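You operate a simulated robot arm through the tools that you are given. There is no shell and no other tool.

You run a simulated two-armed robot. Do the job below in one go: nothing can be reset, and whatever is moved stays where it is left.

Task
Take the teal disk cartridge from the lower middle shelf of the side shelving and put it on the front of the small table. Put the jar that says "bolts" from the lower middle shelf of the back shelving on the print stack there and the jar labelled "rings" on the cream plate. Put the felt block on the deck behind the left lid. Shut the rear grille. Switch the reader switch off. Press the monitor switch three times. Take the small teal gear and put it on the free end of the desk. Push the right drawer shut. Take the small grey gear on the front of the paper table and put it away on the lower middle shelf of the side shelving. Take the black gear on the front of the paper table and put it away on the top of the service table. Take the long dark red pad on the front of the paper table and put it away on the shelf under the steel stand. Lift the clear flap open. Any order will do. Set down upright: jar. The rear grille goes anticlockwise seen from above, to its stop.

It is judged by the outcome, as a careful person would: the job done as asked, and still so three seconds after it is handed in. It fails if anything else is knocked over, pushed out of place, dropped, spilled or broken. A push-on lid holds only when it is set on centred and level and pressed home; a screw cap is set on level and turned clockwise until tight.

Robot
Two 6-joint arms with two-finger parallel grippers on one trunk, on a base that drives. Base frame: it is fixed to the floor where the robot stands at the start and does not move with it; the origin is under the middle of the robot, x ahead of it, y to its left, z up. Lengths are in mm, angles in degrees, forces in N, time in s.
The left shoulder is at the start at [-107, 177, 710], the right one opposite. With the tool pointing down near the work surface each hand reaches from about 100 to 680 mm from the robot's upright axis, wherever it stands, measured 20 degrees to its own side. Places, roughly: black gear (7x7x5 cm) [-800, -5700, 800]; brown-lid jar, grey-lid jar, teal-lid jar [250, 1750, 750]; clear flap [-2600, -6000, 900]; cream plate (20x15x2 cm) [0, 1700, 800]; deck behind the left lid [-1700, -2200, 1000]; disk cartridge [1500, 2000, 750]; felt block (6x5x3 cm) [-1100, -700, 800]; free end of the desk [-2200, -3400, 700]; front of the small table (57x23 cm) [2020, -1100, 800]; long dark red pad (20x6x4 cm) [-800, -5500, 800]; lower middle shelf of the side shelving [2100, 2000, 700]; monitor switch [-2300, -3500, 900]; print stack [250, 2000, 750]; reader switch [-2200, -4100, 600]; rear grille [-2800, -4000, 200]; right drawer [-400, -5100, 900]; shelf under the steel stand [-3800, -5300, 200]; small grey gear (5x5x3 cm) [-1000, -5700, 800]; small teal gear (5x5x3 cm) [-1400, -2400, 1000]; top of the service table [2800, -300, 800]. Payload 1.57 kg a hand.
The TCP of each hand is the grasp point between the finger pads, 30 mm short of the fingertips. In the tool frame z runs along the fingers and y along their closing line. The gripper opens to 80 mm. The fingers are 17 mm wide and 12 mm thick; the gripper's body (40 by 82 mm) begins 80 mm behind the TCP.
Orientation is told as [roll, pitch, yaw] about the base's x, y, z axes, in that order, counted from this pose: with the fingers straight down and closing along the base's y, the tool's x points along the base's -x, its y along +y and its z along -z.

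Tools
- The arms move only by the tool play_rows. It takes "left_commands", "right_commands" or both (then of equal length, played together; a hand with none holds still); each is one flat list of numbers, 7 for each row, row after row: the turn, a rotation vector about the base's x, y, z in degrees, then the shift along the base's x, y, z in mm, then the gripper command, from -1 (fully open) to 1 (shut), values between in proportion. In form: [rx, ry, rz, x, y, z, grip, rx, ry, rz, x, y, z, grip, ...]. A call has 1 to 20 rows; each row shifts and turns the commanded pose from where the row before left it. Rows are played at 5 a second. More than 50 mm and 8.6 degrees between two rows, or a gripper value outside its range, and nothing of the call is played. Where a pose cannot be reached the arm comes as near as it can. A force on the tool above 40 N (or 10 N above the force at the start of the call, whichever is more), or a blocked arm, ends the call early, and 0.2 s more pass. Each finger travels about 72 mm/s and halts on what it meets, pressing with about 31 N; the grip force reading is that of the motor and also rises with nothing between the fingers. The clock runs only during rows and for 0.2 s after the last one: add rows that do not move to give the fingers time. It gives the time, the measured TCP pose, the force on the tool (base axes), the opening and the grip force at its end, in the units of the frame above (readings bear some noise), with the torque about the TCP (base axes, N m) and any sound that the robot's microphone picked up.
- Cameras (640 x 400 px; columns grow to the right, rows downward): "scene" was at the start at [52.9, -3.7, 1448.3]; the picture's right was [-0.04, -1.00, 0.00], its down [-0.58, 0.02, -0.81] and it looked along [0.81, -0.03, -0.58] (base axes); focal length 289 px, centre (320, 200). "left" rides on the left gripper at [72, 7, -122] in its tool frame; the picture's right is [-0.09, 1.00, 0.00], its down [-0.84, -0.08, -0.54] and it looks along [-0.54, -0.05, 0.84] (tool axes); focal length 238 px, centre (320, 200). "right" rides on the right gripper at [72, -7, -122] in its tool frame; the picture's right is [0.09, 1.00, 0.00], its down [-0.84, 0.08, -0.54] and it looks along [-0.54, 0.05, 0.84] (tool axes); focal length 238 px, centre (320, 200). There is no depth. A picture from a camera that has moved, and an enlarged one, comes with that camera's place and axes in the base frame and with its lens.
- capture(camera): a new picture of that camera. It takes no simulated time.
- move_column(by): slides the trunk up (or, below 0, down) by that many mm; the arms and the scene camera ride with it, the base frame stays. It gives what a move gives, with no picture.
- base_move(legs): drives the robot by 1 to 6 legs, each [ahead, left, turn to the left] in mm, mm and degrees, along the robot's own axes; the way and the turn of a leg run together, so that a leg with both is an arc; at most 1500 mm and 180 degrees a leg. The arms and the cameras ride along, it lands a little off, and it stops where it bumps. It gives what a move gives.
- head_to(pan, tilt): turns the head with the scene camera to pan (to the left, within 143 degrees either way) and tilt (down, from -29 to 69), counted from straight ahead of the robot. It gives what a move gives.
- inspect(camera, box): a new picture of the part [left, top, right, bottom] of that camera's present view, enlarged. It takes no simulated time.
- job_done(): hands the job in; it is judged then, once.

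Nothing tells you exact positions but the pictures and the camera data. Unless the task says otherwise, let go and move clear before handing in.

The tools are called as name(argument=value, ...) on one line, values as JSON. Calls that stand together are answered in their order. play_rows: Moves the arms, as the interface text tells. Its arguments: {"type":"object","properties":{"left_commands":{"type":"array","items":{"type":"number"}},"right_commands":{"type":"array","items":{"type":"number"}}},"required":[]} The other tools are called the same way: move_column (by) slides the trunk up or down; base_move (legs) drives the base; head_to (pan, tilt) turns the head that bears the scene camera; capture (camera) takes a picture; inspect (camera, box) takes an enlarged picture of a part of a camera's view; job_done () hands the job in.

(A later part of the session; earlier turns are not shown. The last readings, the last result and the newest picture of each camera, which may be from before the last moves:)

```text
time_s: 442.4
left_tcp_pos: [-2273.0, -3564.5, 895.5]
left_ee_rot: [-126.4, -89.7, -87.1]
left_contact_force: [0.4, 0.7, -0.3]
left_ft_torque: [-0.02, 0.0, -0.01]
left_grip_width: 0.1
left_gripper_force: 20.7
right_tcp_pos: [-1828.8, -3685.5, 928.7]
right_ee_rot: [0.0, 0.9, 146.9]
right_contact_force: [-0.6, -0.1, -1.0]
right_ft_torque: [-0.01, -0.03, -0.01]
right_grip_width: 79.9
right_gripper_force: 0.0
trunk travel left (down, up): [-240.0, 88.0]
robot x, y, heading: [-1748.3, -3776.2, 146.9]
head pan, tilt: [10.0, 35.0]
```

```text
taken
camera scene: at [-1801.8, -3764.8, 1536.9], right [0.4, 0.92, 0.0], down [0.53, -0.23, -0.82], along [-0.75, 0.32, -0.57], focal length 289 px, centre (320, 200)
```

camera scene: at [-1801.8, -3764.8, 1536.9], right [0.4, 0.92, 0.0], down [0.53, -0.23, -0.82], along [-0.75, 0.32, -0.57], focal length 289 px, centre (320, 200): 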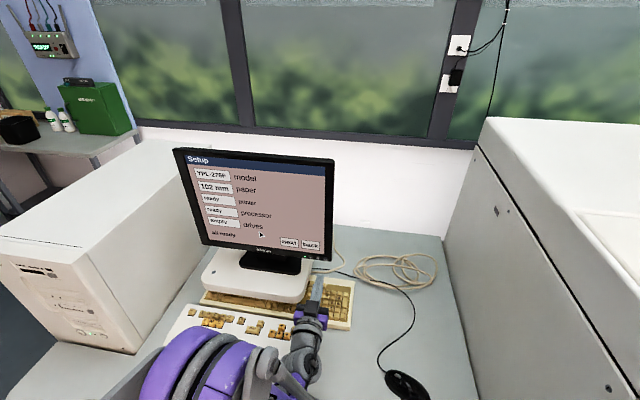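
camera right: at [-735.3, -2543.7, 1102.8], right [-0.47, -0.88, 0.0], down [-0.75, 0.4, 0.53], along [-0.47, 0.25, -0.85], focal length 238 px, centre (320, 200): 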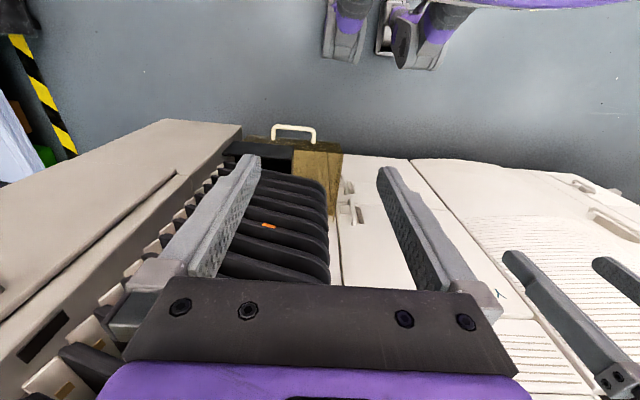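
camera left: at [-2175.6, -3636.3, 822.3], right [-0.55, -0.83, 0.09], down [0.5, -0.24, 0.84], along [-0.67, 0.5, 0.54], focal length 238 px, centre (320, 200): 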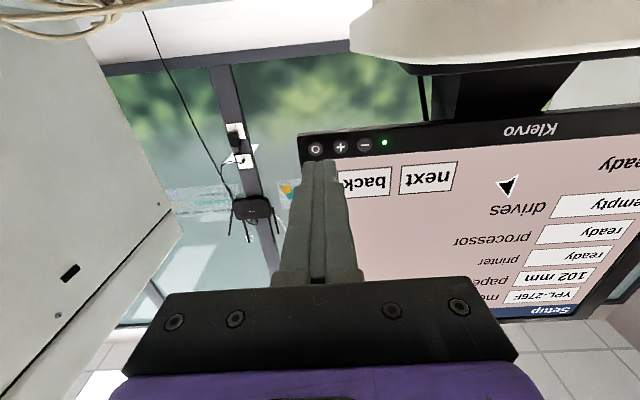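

Fingertips are right in front of the "O" switch. Zooming for fine alignment.

inspect(camera="left", box=[280, 120, 400, 195])

```text
5.33 times, centred on (340, 158) of left
camera zoom: at [-2175.6, -3636.3, 822.3], right [-0.55, -0.83, 0.09], down [0.5, -0.24, 0.84], along [-0.67, 0.5, 0.54], focal length 1271 px, centre (213, 427)
```

zoom: 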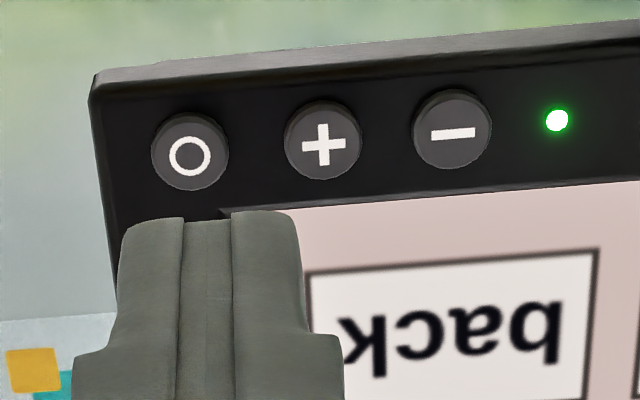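

Shifting up 5.5 mm and right 3.5 mm, then approaching to about 12 mm from the switch.

play_rows(left_commands=[0, 0, 0, 2, 2.9, 5.5, 1, 0, 0, 0, -22.5, 15.2, 0, 1, 0, 0, 0, -20, 13.5, 0, 1, 0, 0, 0, 0, 0, 0, 1])

inspect(camera="left", box=[260, 110, 400, 200])

```text
time_s: 443.4
left_tcp_pos: [-2312.1, -3531.4, 902.2]
left_ee_rot: [-176.6, -89.7, -36.7]
left_contact_force: [0.7, 0.3, -0.6]
left_ft_torque: [0.01, 0.01, 0.01]
left_grip_width: 0.0
left_gripper_force: 20.5
right_tcp_pos: [-1827.3, -3683.9, 929.2]
right_ee_rot: [0.1, 0.7, 147.0]
right_contact_force: [0.4, -0.3, 0.6]
right_ft_torque: [-0.01, 0.0, 0.0]
right_grip_width: 79.8
right_gripper_force: 0.0
trunk travel left (down, up): [-240.0, 88.0]
robot x, y, heading: [-1752.3, -3774.4, 146.7]
head pan, tilt: [10.0, 35.0]
```

```text
4.44 times, centred on (330, 155) of left
camera zoom: at [-2215.0, -3604.4, 828.4], right [-0.55, -0.83, 0.09], down [0.5, -0.24, 0.83], along [-0.67, 0.5, 0.54], focal length 1059 px, centre (276, 400)
```

zoom: 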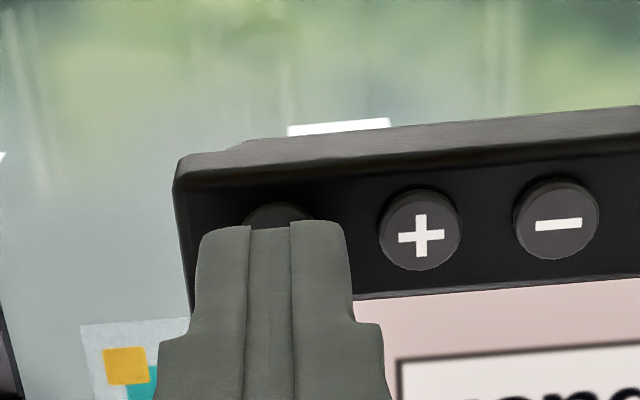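

Alignment good ("+" is clear of the fingers). Now advancing in small steps until the press is felt.

play_rows(left_commands=[0, 0, 0, -0.6, -0.8, 2.5, 1, 0, 0, 0, -5.8, 3.9, 0, 1, 0, 0, 0, 0, 0, 0, 1])

play_rows(left_commands=[0, 0, 0, -2.5, 1.7, 0, 1, 0, 0, 0, 0, 0, 0, 1])

play_rows(left_commands=[0, 0, 0, -2.5, 1.7, 0, 1, 0, 0, 0, 0, 0, 0, 1])

```text
time_s: 444.2
left_tcp_pos: [-2319.0, -3526.9, 904.0]
left_ee_rot: [178.5, -89.8, -31.9]
left_contact_force: [1.6, -0.4, 1.0]
left_ft_torque: [-0.01, -0.01, 0.03]
left_grip_width: 0.1
left_gripper_force: 21.5
right_tcp_pos: [-1826.5, -3685.6, 928.2]
right_ee_rot: [-0.1, 0.8, 147.0]
right_contact_force: [0.3, 0.5, -0.3]
right_ft_torque: [0.01, -0.01, 0.0]
right_grip_width: 80.0
right_gripper_force: 0.0
trunk travel left (down, up): [-240.0, 88.0]
robot x, y, heading: [-1753.2, -3776.9, 146.7]
head pan, tilt: [10.0, 35.0]
```

```text
time_s: 444.8
left_tcp_pos: [-2320.2, -3527.5, 905.5]
left_ee_rot: [-179.0, -89.7, -34.7]
left_contact_force: [8.8, -5.7, -3.8]
left_ft_torque: [-0.15, -0.07, 0.0]
left_grip_width: 0.0
left_gripper_force: 21.1
right_tcp_pos: [-1827.2, -3685.3, 929.5]
right_ee_rot: [0.1, 0.8, 147.0]
right_contact_force: [-0.3, 0.4, 0.2]
right_ft_torque: [-0.01, 0.01, 0.0]
right_grip_width: 80.0
right_gripper_force: 0.0
trunk travel left (down, up): [-240.0, 88.0]
robot x, y, heading: [-1749.0, -3779.9, 146.7]
head pan, tilt: [10.0, 35.0]
heard: click
```

```text
time_s: 445.4
left_tcp_pos: [-2321.5, -3527.1, 904.7]
left_ee_rot: [-171.7, -89.8, -41.9]
left_contact_force: [14.5, -11.1, -1.4]
left_ft_torque: [-0.04, -0.11, 0.02]
left_grip_width: 0.0
left_gripper_force: 21.6
right_tcp_pos: [-1825.5, -3685.6, 928.5]
right_ee_rot: [0.0, 0.7, 147.0]
right_contact_force: [0.3, 0.1, -0.2]
right_ft_torque: [0.01, 0.01, 0.01]
right_grip_width: 79.8
right_gripper_force: 0.0
trunk travel left (down, up): [-240.0, 88.0]
robot x, y, heading: [-1754.8, -3778.7, 146.9]
head pan, tilt: [10.0, 35.0]
stopped in row 2 (left hand): the force on the tool passed its limit at 41 N (the readings are from after the stop); the commanded pose is now the measured one
```

A click was heard — press one. Backing off and checking the LED.

play_rows(left_commands=[0, 0, 0, 3.3, -2.2, 0, 1, 0, 0, 0, 5, -3.4, 0, 1, 0, 0, 0, 0, 0, 0, 1])

inspect(camera="left", box=[260, 110, 420, 210])

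capture(camera="scene")

```text
time_s: 446.2
left_tcp_pos: [-2313.3, -3531.5, 903.5]
left_ee_rot: [-163.2, -89.7, -50.3]
left_contact_force: [-0.9, 0.7, 1.0]
left_ft_torque: [0.01, 0.0, -0.01]
left_grip_width: 0.0
left_gripper_force: 21.0
right_tcp_pos: [-1827.7, -3684.2, 928.1]
right_ee_rot: [0.0, 0.8, 146.9]
right_contact_force: [0.5, 0.1, -0.8]
right_ft_torque: [-0.01, -0.01, 0.02]
right_grip_width: 80.1
right_gripper_force: 0.1
trunk travel left (down, up): [-240.0, 88.0]
robot x, y, heading: [-1749.4, -3779.2, 146.7]
head pan, tilt: [10.0, 35.0]
```

```text
4.00 times, centred on (340, 160) of left
camera zoom: at [-2217.1, -3604.4, 830.6], right [-0.55, -0.83, 0.09], down [0.5, -0.24, 0.84], along [-0.67, 0.51, 0.54], focal length 953 px, centre (240, 360)
```

zoom: 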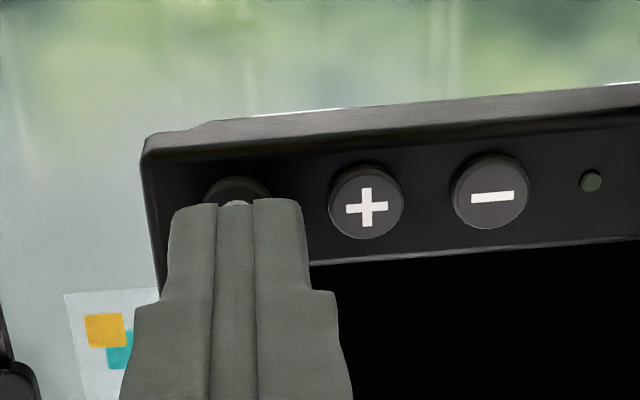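

```text
taken
camera scene: at [-1800.0, -3765.9, 1537.0], right [0.4, 0.92, 0.0], down [0.53, -0.23, -0.82], along [-0.75, 0.32, -0.57], focal length 289 px, centre (320, 200)
```

scene: 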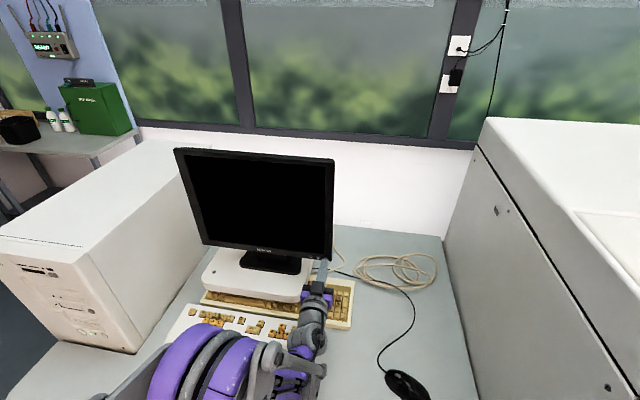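

The monitor went off after press one. Second press now.

play_rows(left_commands=[0, 0, 0, -4, 2.7, 0, 1, 0, 0, 0, -2.2, 1.5, 0, 1, 0, 0, 0, 0, 0, 0, 1])

```text
time_s: 447.0
left_tcp_pos: [-2320.6, -3527.4, 902.8]
left_ee_rot: [-172.0, -89.8, -41.6]
left_contact_force: [2.2, -0.3, -0.4]
left_ft_torque: [-0.03, 0.0, -0.06]
left_grip_width: 0.0
left_gripper_force: 21.2
right_tcp_pos: [-1827.4, -3684.7, 929.4]
right_ee_rot: [0.1, 0.8, 147.0]
right_contact_force: [-0.5, 0.4, -0.2]
right_ft_torque: [-0.02, 0.01, -0.01]
right_grip_width: 80.1
right_gripper_force: 0.1
trunk travel left (down, up): [-240.0, 88.0]
robot x, y, heading: [-1748.0, -3782.0, 146.5]
head pan, tilt: [10.0, 35.0]
heard: click
```

Second click. Backing off to release, then verifying.

play_rows(left_commands=[0, 0, 0, 3.3, -2.2, 0, 1, 0, 0, 0, 5, -3.4, 0, 1, 0, 0, 0, 0, 0, 0, 1])

capture(camera="scene")

```text
time_s: 447.8
left_tcp_pos: [-2312.2, -3532.5, 902.3]
left_ee_rot: [-162.1, -89.8, -51.5]
left_contact_force: [0.4, -0.7, -0.6]
left_ft_torque: [-0.01, 0.03, 0.01]
left_grip_width: 0.0
left_gripper_force: 21.5
right_tcp_pos: [-1827.8, -3684.2, 927.8]
right_ee_rot: [0.1, 0.8, 147.0]
right_contact_force: [0.2, 1.1, -0.2]
right_ft_torque: [0.03, 0.01, 0.02]
right_grip_width: 80.0
right_gripper_force: 0.0
trunk travel left (down, up): [-240.0, 88.0]
robot x, y, heading: [-1750.7, -3776.3, 146.8]
head pan, tilt: [10.0, 35.0]
```

```text
taken
camera scene: at [-1799.9, -3766.0, 1537.0], right [0.4, 0.92, 0.0], down [0.53, -0.23, -0.82], along [-0.75, 0.32, -0.57], focal length 289 px, centre (320, 200)
```

scene: 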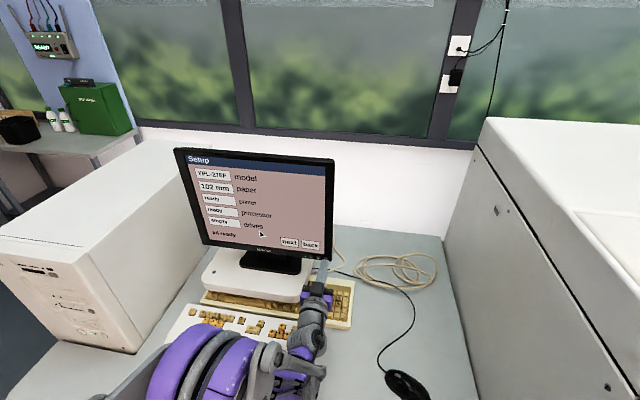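

The monitor is on again (two presses registered). Third press.

play_rows(left_commands=[0, 0, 0, -4, 2.7, 0, 1, 0, 0, 0, -2.8, 1.9, 0, 1, 0, 0, 0, 0, 0, 0, 1])

play_rows(left_commands=[0, 0, 0, 3.3, -2.2, 0, 1, 0, 0, 0, 8, -5.4, 0, 1, 0, 0, 0, 16, -10.8, 0, 1, 0, 0, 0, 20, -13.5, 0, 1])

capture(camera="scene")

```text
time_s: 448.6
left_tcp_pos: [-2318.0, -3528.6, 903.6]
left_ee_rot: [-172.4, -89.9, -41.3]
left_contact_force: [0.6, -0.3, 0.8]
left_ft_torque: [0.01, 0.01, -0.04]
left_grip_width: 0.0
left_gripper_force: 21.4
right_tcp_pos: [-1827.5, -3685.0, 928.0]
right_ee_rot: [0.0, 0.8, 147.0]
right_contact_force: [0.0, 0.2, 0.4]
right_ft_torque: [0.01, -0.02, -0.01]
right_grip_width: 80.1
right_gripper_force: 0.0
trunk travel left (down, up): [-240.0, 88.0]
robot x, y, heading: [-1751.2, -3776.6, 146.7]
head pan, tilt: [10.0, 35.0]
```

```text
time_s: 449.6
left_tcp_pos: [-2271.1, -3562.0, 904.0]
left_ee_rot: [-171.3, -89.8, -42.0]
left_contact_force: [-0.3, -0.2, -0.4]
left_ft_torque: [0.03, 0.0, 0.03]
left_grip_width: 0.0
left_gripper_force: 21.1
right_tcp_pos: [-1826.7, -3685.7, 927.9]
right_ee_rot: [-0.1, 0.8, 147.1]
right_contact_force: [0.2, 0.3, 0.8]
right_ft_torque: [0.01, 0.03, 0.01]
right_grip_width: 79.9
right_gripper_force: 0.0
trunk travel left (down, up): [-240.0, 88.0]
robot x, y, heading: [-1751.7, -3783.5, 146.5]
head pan, tilt: [10.0, 35.0]
```

```text
taken
camera scene: at [-1799.3, -3766.4, 1537.0], right [0.4, 0.92, 0.0], down [0.53, -0.23, -0.82], along [-0.75, 0.32, -0.57], focal length 289 px, centre (320, 200)
```

scene: 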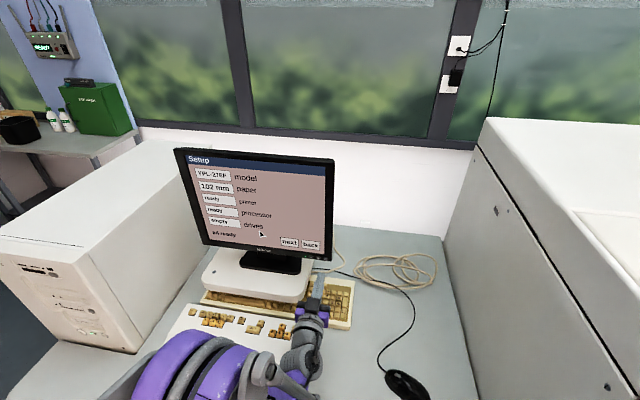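

The third push stopped short (no click; monitor still on). Re-approaching for the third press.

play_rows(left_commands=[0, 0, 0, -22, 15, 0, 1, 0, 0, 0, -21, 14.3, 0, 1, 0, 0, 0, 0, 0, 0, 1])

play_rows(left_commands=[0, 0, 0, -2.9, 2, 0, 1, 0, 0, 0, 0, 0, 0, 1])

```text
time_s: 450.4
left_tcp_pos: [-2315.8, -3531.3, 903.1]
left_ee_rot: [-171.9, -89.9, -41.5]
left_contact_force: [0.1, -0.1, -0.1]
left_ft_torque: [0.02, 0.01, 0.01]
left_grip_width: 0.0
left_gripper_force: 21.0
right_tcp_pos: [-1825.7, -3685.7, 928.2]
right_ee_rot: [0.0, 0.8, 147.0]
right_contact_force: [0.0, -0.3, 0.4]
right_ft_torque: [0.0, 0.01, 0.04]
right_grip_width: 79.9
right_gripper_force: 0.1
trunk travel left (down, up): [-240.0, 88.0]
robot x, y, heading: [-1749.9, -3779.5, 146.5]
head pan, tilt: [10.0, 35.0]
```

```text
time_s: 451.0
left_tcp_pos: [-2318.3, -3529.8, 903.8]
left_ee_rot: [-169.9, -89.8, -43.6]
left_contact_force: [0.3, -0.7, -0.3]
left_ft_torque: [-0.01, 0.0, -0.03]
left_grip_width: 0.0
left_gripper_force: 20.6
right_tcp_pos: [-1826.5, -3686.5, 928.4]
right_ee_rot: [0.0, 0.8, 146.9]
right_contact_force: [0.4, 0.5, 0.4]
right_ft_torque: [-0.02, 0.01, -0.03]
right_grip_width: 79.8
right_gripper_force: 0.0
trunk travel left (down, up): [-240.0, 88.0]
robot x, y, heading: [-1753.1, -3778.1, 146.7]
head pan, tilt: [10.0, 35.0]
```

play_rows(left_commands=[0, 0, 0, -2.5, 1.7, 0, 1, 0, 0, 0, 0, 0, 0, 1])

```text
time_s: 451.6
left_tcp_pos: [-2321.5, -3527.1, 904.1]
left_ee_rot: [-164.6, -89.8, -48.9]
left_contact_force: [6.3, -5.1, -3.3]
left_ft_torque: [-0.11, -0.13, 0.02]
left_grip_width: 0.0
left_gripper_force: 21.4
right_tcp_pos: [-1827.5, -3686.9, 928.7]
right_ee_rot: [0.0, 0.8, 147.0]
right_contact_force: [-0.7, -1.0, 0.3]
right_ft_torque: [0.0, 0.01, -0.02]
right_grip_width: 80.1
right_gripper_force: 0.0
trunk travel left (down, up): [-240.0, 88.0]
robot x, y, heading: [-1752.6, -3779.7, 146.5]
head pan, tilt: [10.0, 35.0]
heard: click
```

Third click heard. Backing off fully and verifying the monitor is off.

play_rows(left_commands=[0, 0, 0, 3.3, -2.2, 0, 1, 0, 0, 0, 8, -5.4, 0, 1, 0, 0, 0, 16, -10.8, 0, 1, 0, 0, 0, 32, -21.6, 0, 1, 0, 0, 0, 33, -22.2, 10, 1, 0, 0, 0, 33, -22.2, 20, 1, 0, 0, 0, 33, -22.2, 20, 1])

capture(camera="scene")

head_to(pan=55, tilt=45)

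capture(camera="scene")

```text
time_s: 453.2
left_tcp_pos: [-2160.8, -3637.3, 953.7]
left_ee_rot: [-167.3, -89.8, -46.2]
left_contact_force: [-0.2, -0.2, -0.4]
left_ft_torque: [0.02, -0.01, 0.05]
left_grip_width: 0.0
left_gripper_force: 21.2
right_tcp_pos: [-1825.8, -3686.3, 929.1]
right_ee_rot: [0.0, 0.8, 147.0]
right_contact_force: [-0.2, -0.2, -0.2]
right_ft_torque: [0.0, 0.04, 0.0]
right_grip_width: 80.1
right_gripper_force: 0.0
trunk travel left (down, up): [-240.0, 88.0]
robot x, y, heading: [-1751.5, -3776.7, 146.5]
head pan, tilt: [10.0, 35.0]
```

```text
taken
camera scene: at [-1798.5, -3767.1, 1537.0], right [0.4, 0.92, 0.0], down [0.53, -0.23, -0.82], along [-0.75, 0.32, -0.57], focal length 289 px, centre (320, 200)
```

scene: 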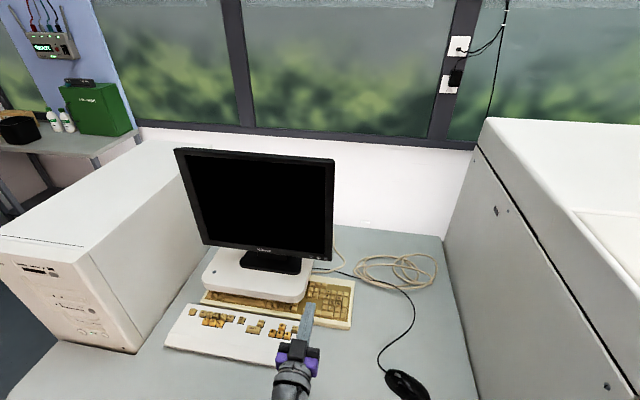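

```text
time_s: 454.3
left_tcp_pos: [-2161.9, -3637.0, 953.8]
left_ee_rot: [-167.7, -89.8, -45.9]
left_contact_force: [-0.1, -0.1, 0.8]
left_ft_torque: [-0.01, -0.02, 0.01]
left_grip_width: 0.0
left_gripper_force: 21.5
right_tcp_pos: [-1827.0, -3684.6, 927.6]
right_ee_rot: [0.1, 0.8, 147.1]
right_contact_force: [0.5, 0.2, -0.5]
right_ft_torque: [0.01, 0.03, -0.01]
right_grip_width: 79.8
right_gripper_force: 0.1
trunk travel left (down, up): [-240.0, 88.0]
robot x, y, heading: [-1748.6, -3778.4, 146.5]
head pan, tilt: [55.0, 45.0]
```

```text
taken
camera scene: at [-1794.5, -3830.9, 1522.2], right [-0.37, 0.93, 0.0], down [0.66, 0.26, -0.71], along [-0.66, -0.26, -0.71], focal length 289 px, centre (320, 200)
```

scene: 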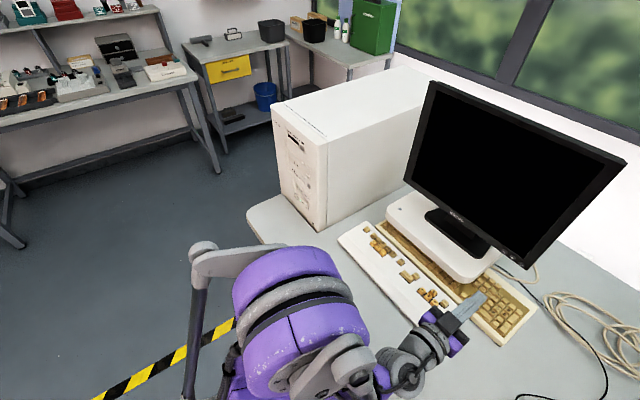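

Monitor is off — three presses done. Next the reader under the desk: backing off, moving left, and looking at it closely.

base_move(legs=[[-350, 0, -0.5], [0, 400, 0]])

head_to(pan=10, tilt=50)

capture(camera="scene")

```text
time_s: 460.3
left_tcp_pos: [-2089.2, -4156.5, 952.3]
left_ee_rot: [-165.0, -89.8, -49.4]
left_contact_force: [-0.2, 0.5, 0.2]
left_ft_torque: [0.04, -0.02, 0.01]
left_grip_width: 0.0
left_gripper_force: 21.5
right_tcp_pos: [-1753.8, -4209.0, 928.8]
right_ee_rot: [0.1, 0.9, 146.2]
right_contact_force: [-0.1, 0.3, -0.1]
right_ft_torque: [-0.01, -0.02, 0.03]
right_grip_width: 80.0
right_gripper_force: 0.0
trunk travel left (down, up): [-240.0, 88.0]
robot x, y, heading: [-1680.2, -4303.0, 145.9]
head pan, tilt: [55.0, 45.0]
```

```text
time_s: 461.4
left_tcp_pos: [-2089.1, -4156.1, 953.1]
left_ee_rot: [-166.7, -89.8, -47.6]
left_contact_force: [-0.6, -0.3, 0.5]
left_ft_torque: [0.0, 0.02, 0.0]
left_grip_width: 0.1
left_gripper_force: 21.2
right_tcp_pos: [-1755.2, -4209.9, 928.3]
right_ee_rot: [0.0, 0.9, 146.2]
right_contact_force: [0.9, 1.5, 0.0]
right_ft_torque: [-0.03, -0.04, 0.01]
right_grip_width: 80.0
right_gripper_force: 0.1
trunk travel left (down, up): [-240.0, 88.0]
robot x, y, heading: [-1681.7, -4304.7, 145.8]
head pan, tilt: [10.0, 50.0]
```

```text
taken
camera scene: at [-1718.6, -4295.5, 1515.3], right [0.41, 0.91, 0.0], down [0.7, -0.31, -0.64], along [-0.59, 0.26, -0.77], focal length 289 px, centre (320, 200)
```

scene: 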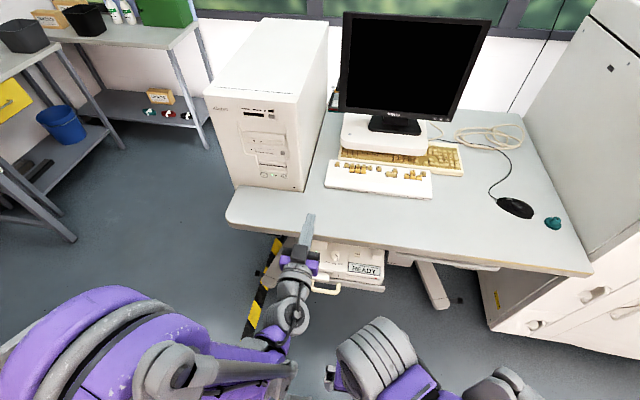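

The left arm blocks the view; I'll turn the left hand back to pointing down and pull it back.

play_rows(left_commands=[-4.59, -6.77, 0, 12.4, -8.4, 5, 1, -4.59, -6.77, 0, 12.4, -8.4, 5, 1, -4.59, -6.77, 0, 12.4, -8.4, 5, 1, -4.59, -6.77, 0, 12.4, -8.4, 5, 1, -4.59, -6.77, 0, 12.4, -8.4, 5, 1, -4.59, -6.77, 0, 12.4, -8.4, 5, 1, -4.59, -6.77, 0, 12.4, -8.4, 5, 1, -4.59, -6.77, 0, 12.4, -8.4, 5, 1, -4.59, -6.77, 0, 12.4, -8.4, 5, 1, -4.59, -6.77, 0, 12.4, -8.4, 0, 1, -4.59, -6.77, 0, 12.4, -8.4, 0, 1])

capture(camera="scene")

inspect(camera="scene", box=[270, 230, 400, 310])

```text
time_s: 463.8
left_tcp_pos: [-1952.2, -4247.9, 997.3]
left_ee_rot: [-0.2, 0.0, 145.8]
left_contact_force: [-0.1, -0.6, -0.1]
left_ft_torque: [0.02, -0.03, -0.01]
left_grip_width: 0.0
left_gripper_force: 21.2
right_tcp_pos: [-1755.2, -4209.5, 927.6]
right_ee_rot: [-0.1, 0.8, 146.2]
right_contact_force: [0.3, -0.6, -0.1]
right_ft_torque: [-0.01, 0.01, -0.01]
right_grip_width: 80.1
right_gripper_force: 0.1
trunk travel left (down, up): [-240.0, 88.0]
robot x, y, heading: [-1676.2, -4304.2, 146.0]
head pan, tilt: [10.0, 50.0]
```

```text
taken
camera scene: at [-1719.0, -4295.0, 1515.2], right [0.41, 0.91, 0.0], down [0.7, -0.31, -0.64], along [-0.59, 0.26, -0.77], focal length 289 px, centre (320, 200)
```

scene: 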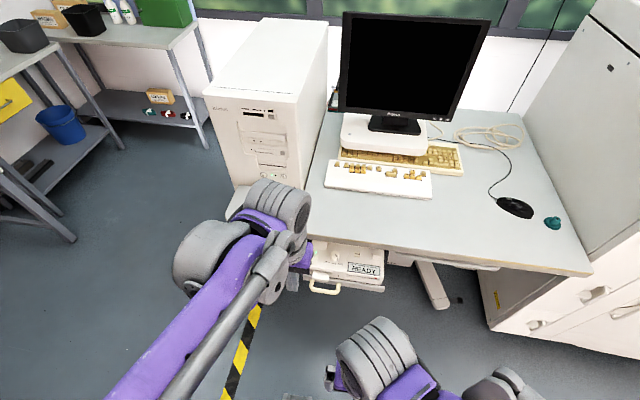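

```text
4.92 times, centred on (335, 270) of scene
camera zoom: at [-1719.0, -4295.0, 1515.2], right [0.41, 0.91, 0.0], down [0.7, -0.31, -0.64], along [-0.59, 0.26, -0.77], focal length 1424 px, centre (246, -145)
```

zoom: 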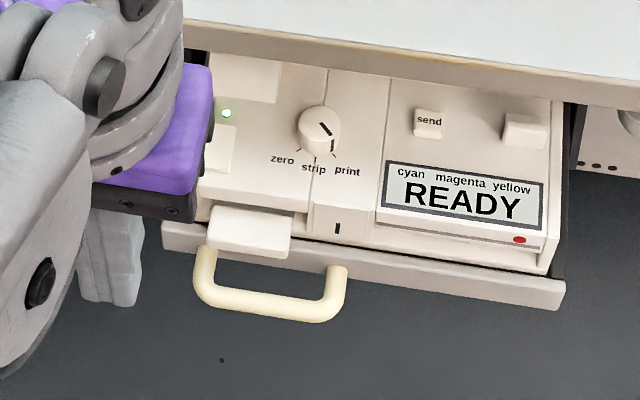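

I see the reader's panel: green LED and a white rocker beneath it at the left (partly hidden by my hand). Moving the hand aside for a better view.

play_rows(left_commands=[0, 0, 0, -26, -39, 10, 1, 0, 0, 0, -26, -39, 10, 1, 0, 0, 0, -26, -39, 10, 1])

inspect(camera="scene", box=[280, 235, 400, 310])

inspect(camera="scene", box=[295, 240, 345, 272])

```text
time_s: 464.6
left_tcp_pos: [-2033.0, -4367.8, 1030.9]
left_ee_rot: [-0.2, -0.1, 145.9]
left_contact_force: [-0.2, 0.7, -0.3]
left_ft_torque: [-0.01, -0.04, -0.01]
left_grip_width: 0.2
left_gripper_force: 21.8
right_tcp_pos: [-1755.9, -4210.3, 929.6]
right_ee_rot: [-0.1, 0.9, 146.1]
right_contact_force: [0.7, 0.7, 0.2]
right_ft_torque: [-0.04, 0.01, -0.05]
right_grip_width: 80.1
right_gripper_force: 0.1
trunk travel left (down, up): [-240.0, 88.0]
robot x, y, heading: [-1678.9, -4302.4, 145.8]
head pan, tilt: [10.0, 50.0]
```

```text
5.33 times, centred on (340, 272) of scene
camera zoom: at [-1719.2, -4295.6, 1515.2], right [0.41, 0.91, 0.0], down [0.7, -0.31, -0.64], along [-0.59, 0.26, -0.77], focal length 1543 px, centre (213, -187)
```

zoom: 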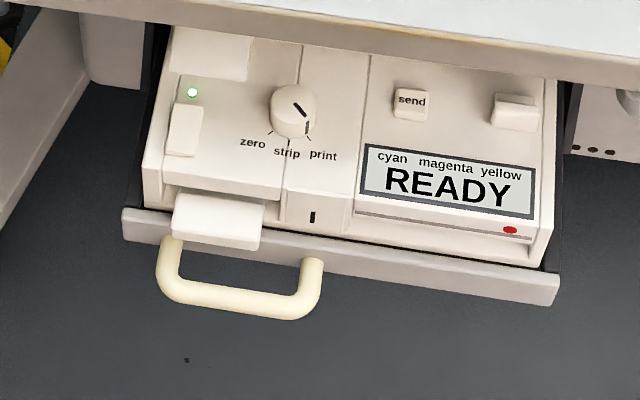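

```text
12.50 times, centred on (320, 256) of scene
camera zoom: at [-1719.2, -4295.6, 1515.2], right [0.41, 0.91, 0.0], down [0.7, -0.31, -0.64], along [-0.59, 0.26, -0.77], focal length 3617 px, centre (320, -500)
```

zoom: 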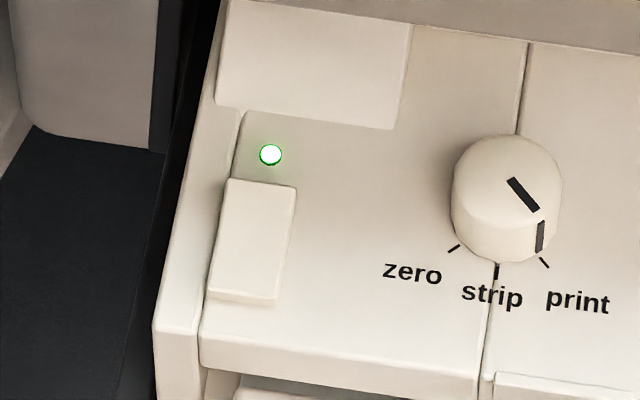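

The rocker's rear end (LED side) is down and its front end raised; it's on. Rocker centre is [-2173, -4113, 613]. I'll lower the trunk and bring the closed left fingertip above the rocker's raised front end with a slight tilt.

move_column(by=-100)

play_rows(left_commands=[3.5, 5.18, 0, -15.8, 30.9, -20, 1, 3.5, 5.18, 0, -15.8, 30.9, -20, 1, 3.5, 5.18, 0, -15.8, 30.9, -20, 1, 3.5, 5.18, 0, -15.8, 30.9, -20, 1, 0, 0, 0, -15.8, 30.9, -20, 1, 0, 0, 0, -15.8, 30.9, -20, 1, 0, 0, 0, -15.8, 30.9, -30, 1, 0, 0, 0, -15.8, 30.9, -30, 1])

capture(camera="left")

capture(camera="scene")

```text
time_s: 465.9
left_tcp_pos: [-2029.8, -4366.8, 927.5]
left_ee_rot: [-0.3, -0.3, 145.9]
left_contact_force: [-0.2, -0.1, 0.7]
left_ft_torque: [-0.01, 0.03, 0.02]
left_grip_width: 0.0
left_gripper_force: 21.5
right_tcp_pos: [-1756.4, -4210.0, 827.2]
right_ee_rot: [0.0, 0.9, 146.2]
right_contact_force: [0.6, 0.9, -0.5]
right_ft_torque: [-0.01, 0.0, 0.04]
right_grip_width: 79.8
right_gripper_force: 0.1
trunk travel left (down, up): [-140.0, 188.0]
robot x, y, heading: [-1679.0, -4303.8, 145.6]
head pan, tilt: [10.0, 50.0]
```

```text
time_s: 467.7
left_tcp_pos: [-2158.4, -4116.7, 748.5]
left_ee_rot: [-0.2, -25.2, 145.9]
left_contact_force: [0.2, 0.2, 0.6]
left_ft_torque: [-0.01, 0.01, 0.02]
left_grip_width: 0.0
left_gripper_force: 21.4
right_tcp_pos: [-1755.9, -4209.3, 828.8]
right_ee_rot: [0.0, 0.9, 146.2]
right_contact_force: [-1.0, 0.0, 0.4]
right_ft_torque: [-0.01, -0.04, 0.03]
right_grip_width: 79.8
right_gripper_force: 0.0
trunk travel left (down, up): [-140.0, 188.0]
robot x, y, heading: [-1681.1, -4306.9, 146.1]
head pan, tilt: [10.0, 50.0]
```

```text
taken
camera left: at [-2066.2, -4187.8, 827.2], right [-0.63, -0.78, 0.04], down [-0.39, 0.36, 0.85], along [-0.67, 0.52, -0.53], focal length 238 px, centre (320, 200)
```

left: 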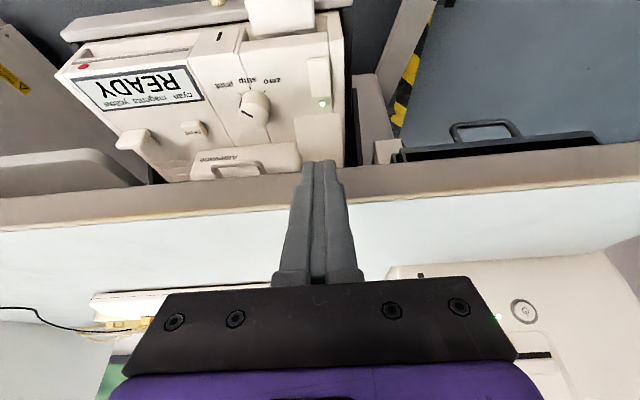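

```text
taken
camera scene: at [-1727.2, -4289.4, 1417.2], right [0.41, 0.91, 0.0], down [0.7, -0.31, -0.64], along [-0.59, 0.26, -0.77], focal length 289 px, centre (320, 200)
```

scene: 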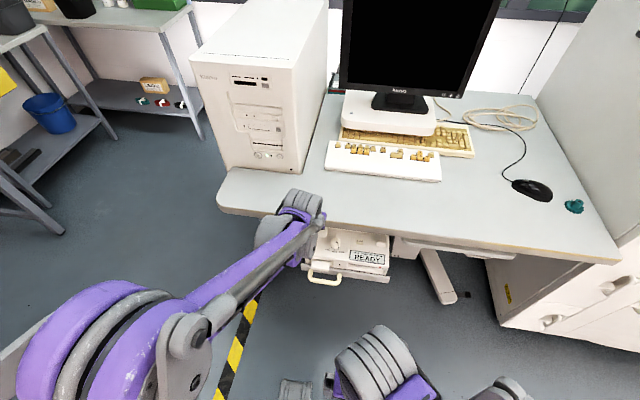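

I see the rocker and LED in the wrist camera. Fine-adjusting and lowering toward the raised front end.

play_rows(left_commands=[0, 0, 0, 0.9, -6, -30, 1, 0, 0, 0, 0, 0, -35, 1, 0, 0, 0, 0, 0, -20, 1, 0, 0, 0, 0, 0, 0, 1])

inspect(camera="left", box=[240, 90, 400, 200])

```text
time_s: 468.7
left_tcp_pos: [-2156.1, -4125.4, 662.2]
left_ee_rot: [-0.1, -25.2, 145.9]
left_contact_force: [0.1, 0.2, -0.3]
left_ft_torque: [0.01, 0.02, -0.05]
left_grip_width: 0.0
left_gripper_force: 21.5
right_tcp_pos: [-1755.3, -4209.3, 828.2]
right_ee_rot: [0.1, 0.7, 146.2]
right_contact_force: [0.0, -0.1, -0.3]
right_ft_torque: [-0.01, 0.0, 0.03]
right_grip_width: 80.0
right_gripper_force: 0.1
trunk travel left (down, up): [-140.0, 188.0]
robot x, y, heading: [-1678.4, -4304.5, 145.8]
head pan, tilt: [10.0, 50.0]
```

```text
3.64 times, centred on (320, 145) of left
camera zoom: at [-2064.7, -4196.0, 742.1], right [-0.63, -0.78, 0.04], down [-0.39, 0.36, 0.85], along [-0.67, 0.52, -0.53], focal length 867 px, centre (320, 400)
```

zoom: 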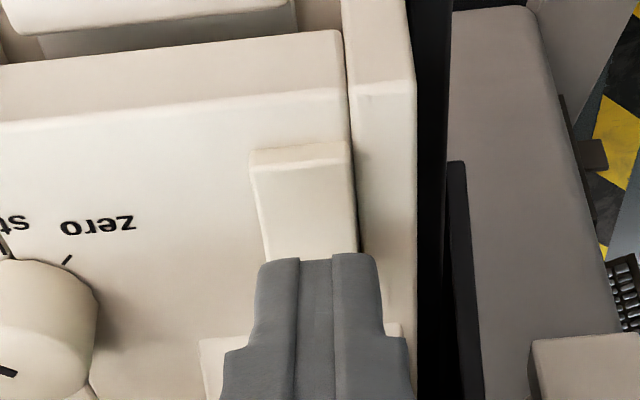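

The fingertip will land just inside the rocker's raised front end. Pressing down in small steps.

play_rows(left_commands=[0, 0, 0, 0, 0, -8, 1, 0, 0, 0, 0, 0, 0, 1])

play_rows(left_commands=[0, 0, 0, 0, 0, -3, 1, 0, 0, 0, 0, 0, 0, 1])

play_rows(left_commands=[0, 0, 0, 0, 0, -3, 1, 0, 0, 0, 0, 0, 0, 1])

inspect(camera="left", box=[240, 90, 400, 200])

```text
time_s: 469.3
left_tcp_pos: [-2156.5, -4123.7, 655.5]
left_ee_rot: [-0.1, -25.2, 145.8]
left_contact_force: [0.5, 0.6, 0.2]
left_ft_torque: [0.0, 0.0, -0.02]
left_grip_width: 0.0
left_gripper_force: 21.4
right_tcp_pos: [-1754.9, -4209.3, 829.1]
right_ee_rot: [0.1, 0.8, 146.2]
right_contact_force: [0.2, 0.2, 0.2]
right_ft_torque: [-0.02, 0.02, -0.01]
right_grip_width: 80.1
right_gripper_force: 0.0
trunk travel left (down, up): [-140.0, 188.0]
robot x, y, heading: [-1679.8, -4302.1, 146.0]
head pan, tilt: [10.0, 50.0]
```

```text
time_s: 469.9
left_tcp_pos: [-2156.9, -4124.4, 652.0]
left_ee_rot: [-0.1, -25.1, 146.0]
left_contact_force: [-0.7, 0.0, -0.5]
left_ft_torque: [0.03, 0.0, -0.03]
left_grip_width: 0.0
left_gripper_force: 21.1
right_tcp_pos: [-1755.6, -4209.8, 828.4]
right_ee_rot: [0.0, 0.8, 146.3]
right_contact_force: [-0.5, -0.9, -0.2]
right_ft_torque: [0.0, 0.03, 0.0]
right_grip_width: 79.7
right_gripper_force: 0.1
trunk travel left (down, up): [-140.0, 188.0]
robot x, y, heading: [-1676.4, -4301.0, 145.8]
head pan, tilt: [10.0, 50.0]
```

```text
time_s: 470.5
left_tcp_pos: [-2156.7, -4123.7, 649.1]
left_ee_rot: [-0.1, -25.2, 145.9]
left_contact_force: [-0.3, -0.3, -0.2]
left_ft_torque: [-0.01, 0.02, 0.03]
left_grip_width: 0.2
left_gripper_force: 21.2
right_tcp_pos: [-1755.4, -4210.0, 828.3]
right_ee_rot: [0.0, 0.8, 146.2]
right_contact_force: [-0.5, 1.1, 0.3]
right_ft_torque: [0.03, -0.01, -0.05]
right_grip_width: 79.9
right_gripper_force: 0.0
trunk travel left (down, up): [-140.0, 188.0]
robot x, y, heading: [-1678.2, -4306.1, 145.8]
head pan, tilt: [10.0, 50.0]
```

```text
3.64 times, centred on (320, 145) of left
camera zoom: at [-2064.3, -4195.4, 728.4], right [-0.63, -0.78, 0.04], down [-0.39, 0.36, 0.85], along [-0.67, 0.52, -0.53], focal length 867 px, centre (320, 400)
```

zoom: 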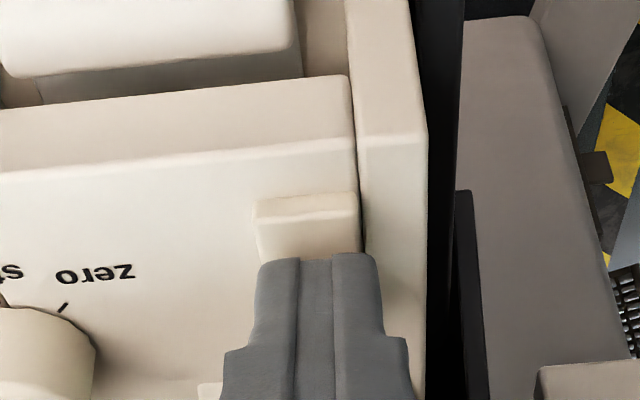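

Close to contact; shifting 4 mm toward the front edge for better leverage and continuing down.

play_rows(left_commands=[0, 0, 0, 3.3, -2.2, -1, 1, 0, 0, 0, 0, 0, -2, 1, 0, 0, 0, 0, 0, 0, 1])

play_rows(left_commands=[0, 0, 0, 0, 0, -3, 1, 0, 0, 0, 0, 0, 0, 1])

play_rows(left_commands=[0, 0, 0, 0, 0, -3, 1, 0, 0, 0, 0, 0, 0, 1])

```text
time_s: 471.3
left_tcp_pos: [-2153.6, -4126.5, 646.3]
left_ee_rot: [-0.2, -25.3, 145.9]
left_contact_force: [-1.3, 1.2, 16.6]
left_ft_torque: [0.07, 0.11, 0.11]
left_grip_width: 0.0
left_gripper_force: 21.1
right_tcp_pos: [-1754.3, -4209.9, 828.4]
right_ee_rot: [0.0, 0.8, 146.1]
right_contact_force: [-1.0, -0.5, 0.0]
right_ft_torque: [-0.02, 0.01, 0.03]
right_grip_width: 79.9
right_gripper_force: 0.0
trunk travel left (down, up): [-140.0, 188.0]
robot x, y, heading: [-1679.6, -4303.5, 145.7]
head pan, tilt: [10.0, 50.0]
```

```text
time_s: 471.7
left_tcp_pos: [-2152.4, -4127.0, 647.1]
left_ee_rot: [-0.2, -25.6, 146.0]
left_contact_force: [5.2, -2.0, 26.6]
left_ft_torque: [0.01, -0.04, 0.24]
left_grip_width: 0.0
left_gripper_force: 21.1
right_tcp_pos: [-1754.1, -4209.7, 828.8]
right_ee_rot: [0.0, 0.8, 146.2]
right_contact_force: [0.1, -0.1, -0.7]
right_ft_torque: [0.03, 0.01, -0.04]
right_grip_width: 80.1
right_gripper_force: 0.0
trunk travel left (down, up): [-140.0, 188.0]
robot x, y, heading: [-1681.6, -4304.7, 145.5]
head pan, tilt: [10.0, 50.0]
stopped in row 1 (left hand): the force on the tool passed its limit at 46 N (the readings are from after the stop); the commanded pose is now the measured one
```

```text
time_s: 472.0
left_tcp_pos: [-2152.0, -4128.0, 646.4]
left_ee_rot: [-0.1, -25.8, 145.9]
left_contact_force: [6.5, -3.3, 28.7]
left_ft_torque: [-0.06, -0.1, 0.22]
left_grip_width: 0.0
left_gripper_force: 21.6
right_tcp_pos: [-1752.9, -4210.9, 828.8]
right_ee_rot: [0.0, 0.7, 146.2]
right_contact_force: [-0.2, -0.1, 0.3]
right_ft_torque: [-0.01, 0.03, 0.01]
right_grip_width: 80.1
right_gripper_force: 0.1
trunk travel left (down, up): [-140.0, 188.0]
robot x, y, heading: [-1681.3, -4302.1, 146.0]
head pan, tilt: [10.0, 50.0]
stopped in row 1 (left hand): the force on the tool passed its limit at 46 N (the readings are from after the stop); the commanded pose is now the measured one
```

Firm contact but no click. Lifting slightly and inspecting the rocker and LED.

play_rows(left_commands=[0, 0, 0, 0, 0, 5, 1, 0, 0, 0, 3, -2, 30, 1, 0, 0, 0, 10, -7, 30, 1, 0, 0, 0, 20, -14, 30, 1])

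inspect(camera="left", box=[240, 60, 400, 180])

inspect(camera="scene", box=[290, 220, 400, 300])

```text
time_s: 473.0
left_tcp_pos: [-2119.5, -4148.9, 742.9]
left_ee_rot: [-0.1, -25.5, 145.8]
left_contact_force: [0.1, 0.5, -1.0]
left_ft_torque: [0.03, -0.01, 0.0]
left_grip_width: 0.1
left_gripper_force: 21.7
right_tcp_pos: [-1753.9, -4210.6, 828.9]
right_ee_rot: [0.0, 0.8, 146.1]
right_contact_force: [0.9, 0.1, 0.1]
right_ft_torque: [-0.02, 0.05, 0.0]
right_grip_width: 80.3
right_gripper_force: 0.2
trunk travel left (down, up): [-140.0, 188.0]
robot x, y, heading: [-1678.7, -4304.5, 146.1]
head pan, tilt: [10.0, 50.0]
```

```text
3.33 times, centred on (320, 120) of left
camera zoom: at [-2027.4, -4221.2, 821.1], right [-0.63, -0.78, 0.04], down [-0.39, 0.35, 0.85], along [-0.67, 0.52, -0.52], focal length 794 px, centre (320, 467)
```

zoom: 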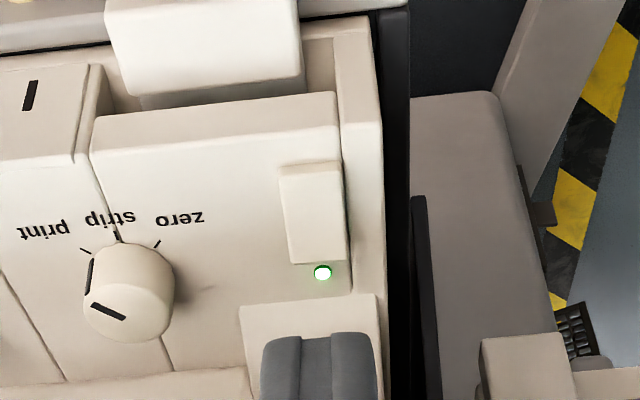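

```text
5.00 times, centred on (345, 260) of scene
camera zoom: at [-1725.4, -4290.9, 1417.3], right [0.41, 0.91, 0.0], down [0.7, -0.31, -0.64], along [-0.59, 0.26, -0.77], focal length 1447 px, centre (195, -100)
```

zoom: 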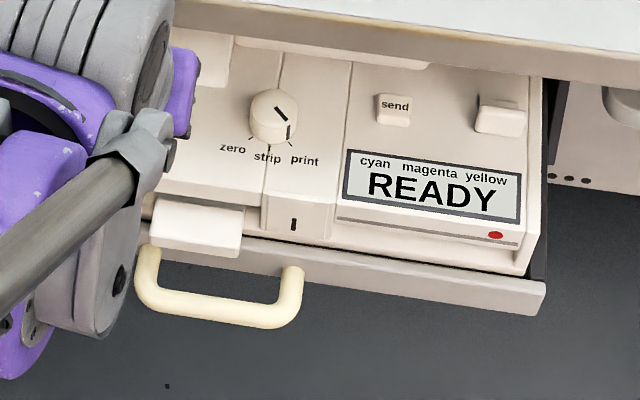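

inspect(camera="left", box=[295, 105, 345, 147])

```text
9.52 times, centred on (320, 126) of left
camera zoom: at [-2027.4, -4221.2, 821.1], right [-0.63, -0.78, 0.04], down [-0.39, 0.35, 0.85], along [-0.67, 0.52, -0.52], focal length 2270 px, centre (320, 905)
```

zoom: 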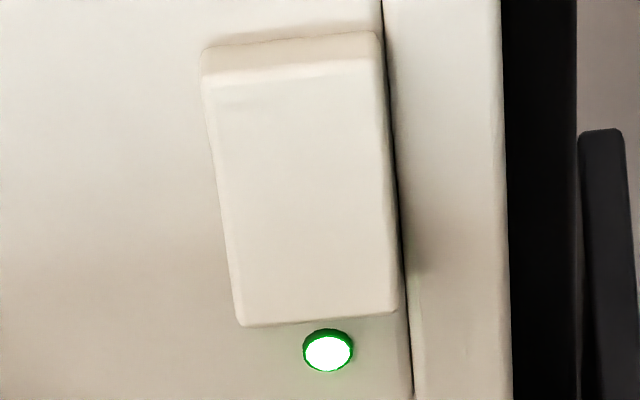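

The LED is still on; the far end (LED side) seems to be the raised one. I'll press near that end instead.

play_rows(left_commands=[0, 0, 0, -29, 19.4, -20, 1, 0, 0, 0, -29, 19.4, -20, 1, 0, 0, 0, 0, 0, -30, 1, 0, 0, 0, 0, 0, -10, 1, 0, 0, 0, 0, 0, 0, 1])

inspect(camera="left", box=[240, 90, 400, 200])

```text
time_s: 474.2
left_tcp_pos: [-2178.3, -4110.9, 661.4]
left_ee_rot: [-0.1, -25.7, 145.9]
left_contact_force: [-0.5, 0.2, 0.2]
left_ft_torque: [0.0, -0.03, 0.0]
left_grip_width: 0.1
left_gripper_force: 21.3
right_tcp_pos: [-1755.2, -4209.9, 829.7]
right_ee_rot: [0.1, 0.8, 146.2]
right_contact_force: [-1.0, -0.2, 1.1]
right_ft_torque: [-0.02, -0.04, 0.0]
right_grip_width: 80.0
right_gripper_force: 0.0
trunk travel left (down, up): [-140.0, 188.0]
robot x, y, heading: [-1678.3, -4300.1, 146.0]
head pan, tilt: [10.0, 50.0]
```

```text
3.64 times, centred on (320, 145) of left
camera zoom: at [-2085.7, -4182.3, 740.0], right [-0.63, -0.78, 0.04], down [-0.39, 0.35, 0.85], along [-0.67, 0.52, -0.52], focal length 867 px, centre (320, 400)
```

zoom: 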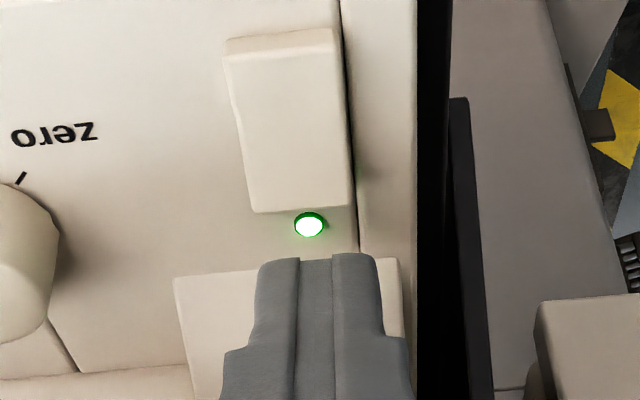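

Landing point is just inside the LED-side end of the rocker. Pressing down.

play_rows(left_commands=[0, 0, 0, 0, 0, -8, 1, 0, 0, 0, 0, 0, -2, 1, 0, 0, 0, 0, 0, 0, 1])

play_rows(left_commands=[0, 0, 0, 0, 0, -2.5, 1, 0, 0, 0, 0, 0, 0, 1])

play_rows(left_commands=[0, 0, 0, 0, 0, -2.5, 1, 0, 0, 0, 0, 0, 0, 1])

```text
time_s: 475.0
left_tcp_pos: [-2179.2, -4110.9, 651.0]
left_ee_rot: [-0.1, -25.6, 146.0]
left_contact_force: [-0.1, 0.6, 0.0]
left_ft_torque: [-0.04, -0.03, -0.01]
left_grip_width: 0.1
left_gripper_force: 21.7
right_tcp_pos: [-1754.8, -4209.2, 827.6]
right_ee_rot: [0.0, 0.8, 146.3]
right_contact_force: [-0.6, 0.3, 0.0]
right_ft_torque: [0.03, 0.0, 0.03]
right_grip_width: 80.1
right_gripper_force: 0.0
trunk travel left (down, up): [-140.0, 188.0]
robot x, y, heading: [-1679.9, -4303.5, 146.4]
head pan, tilt: [10.0, 50.0]
```

```text
time_s: 475.6
left_tcp_pos: [-2177.6, -4112.1, 649.6]
left_ee_rot: [-0.1, -25.6, 145.9]
left_contact_force: [1.0, 0.0, -1.1]
left_ft_torque: [0.01, -0.02, 0.0]
left_grip_width: 0.4
left_gripper_force: 21.5
right_tcp_pos: [-1755.1, -4209.9, 828.3]
right_ee_rot: [0.0, 0.8, 146.3]
right_contact_force: [1.0, -0.5, 0.6]
right_ft_torque: [0.02, -0.02, 0.01]
right_grip_width: 80.0
right_gripper_force: 0.2
trunk travel left (down, up): [-140.0, 188.0]
robot x, y, heading: [-1680.7, -4304.8, 146.1]
head pan, tilt: [10.0, 50.0]
```

```text
time_s: 476.2
left_tcp_pos: [-2177.6, -4110.8, 647.1]
left_ee_rot: [-0.2, -25.8, 146.0]
left_contact_force: [-3.1, -1.5, 27.2]
left_ft_torque: [0.06, 0.22, -0.03]
left_grip_width: 0.0
left_gripper_force: 21.0
right_tcp_pos: [-1754.0, -4210.3, 829.1]
right_ee_rot: [0.0, 0.7, 146.2]
right_contact_force: [0.7, 0.6, 0.0]
right_ft_torque: [0.03, 0.0, 0.01]
right_grip_width: 79.9
right_gripper_force: 0.1
trunk travel left (down, up): [-140.0, 188.0]
robot x, y, heading: [-1678.8, -4303.9, 146.2]
head pan, tilt: [10.0, 50.0]
```

inspect(camera="left", box=[240, 90, 400, 200])

play_rows(left_commands=[0, 0, 0, 0, 0, -2, 1, 0, 0, 0, 0, 0, 0, 1])

inspect(camera="left", box=[240, 90, 400, 200])

```text
3.64 times, centred on (320, 145) of left
camera zoom: at [-2085.4, -4182.3, 725.2], right [-0.63, -0.78, 0.04], down [-0.39, 0.35, 0.85], along [-0.68, 0.52, -0.52], focal length 867 px, centre (320, 400)
```

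zoom: 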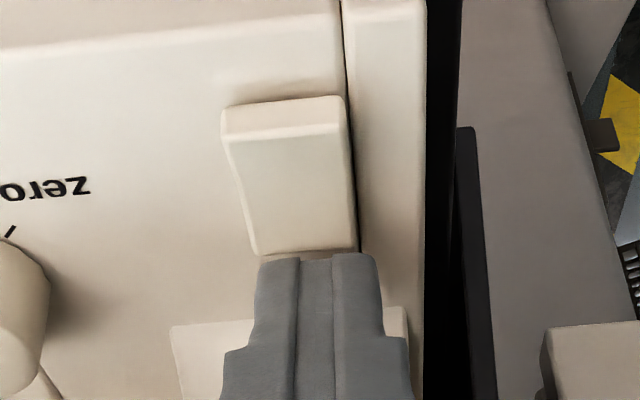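

```text
time_s: 476.6
left_tcp_pos: [-2177.9, -4111.0, 648.1]
left_ee_rot: [0.0, -25.9, 145.9]
left_contact_force: [5.2, -3.8, 25.9]
left_ft_torque: [-0.01, -0.06, 0.03]
left_grip_width: 0.0
left_gripper_force: 21.6
right_tcp_pos: [-1753.6, -4209.5, 828.0]
right_ee_rot: [0.1, 0.7, 146.2]
right_contact_force: [-0.1, 0.1, -0.1]
right_ft_torque: [0.01, 0.01, 0.0]
right_grip_width: 79.8
right_gripper_force: 0.0
trunk travel left (down, up): [-140.0, 188.0]
robot x, y, heading: [-1678.1, -4302.6, 146.0]
head pan, tilt: [10.0, 50.0]
stopped in row 1 (left hand): the force on the tool passed its limit at 43 N (the readings are from after the stop); the commanded pose is now the measured one
```

```text
3.64 times, centred on (320, 145) of left
camera zoom: at [-2085.3, -4182.3, 724.9], right [-0.63, -0.78, 0.04], down [-0.38, 0.35, 0.85], along [-0.68, 0.52, -0.52], focal length 867 px, centre (320, 400)
```

zoom: 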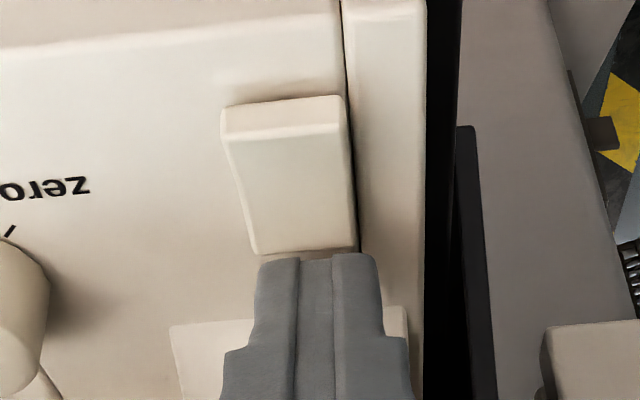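

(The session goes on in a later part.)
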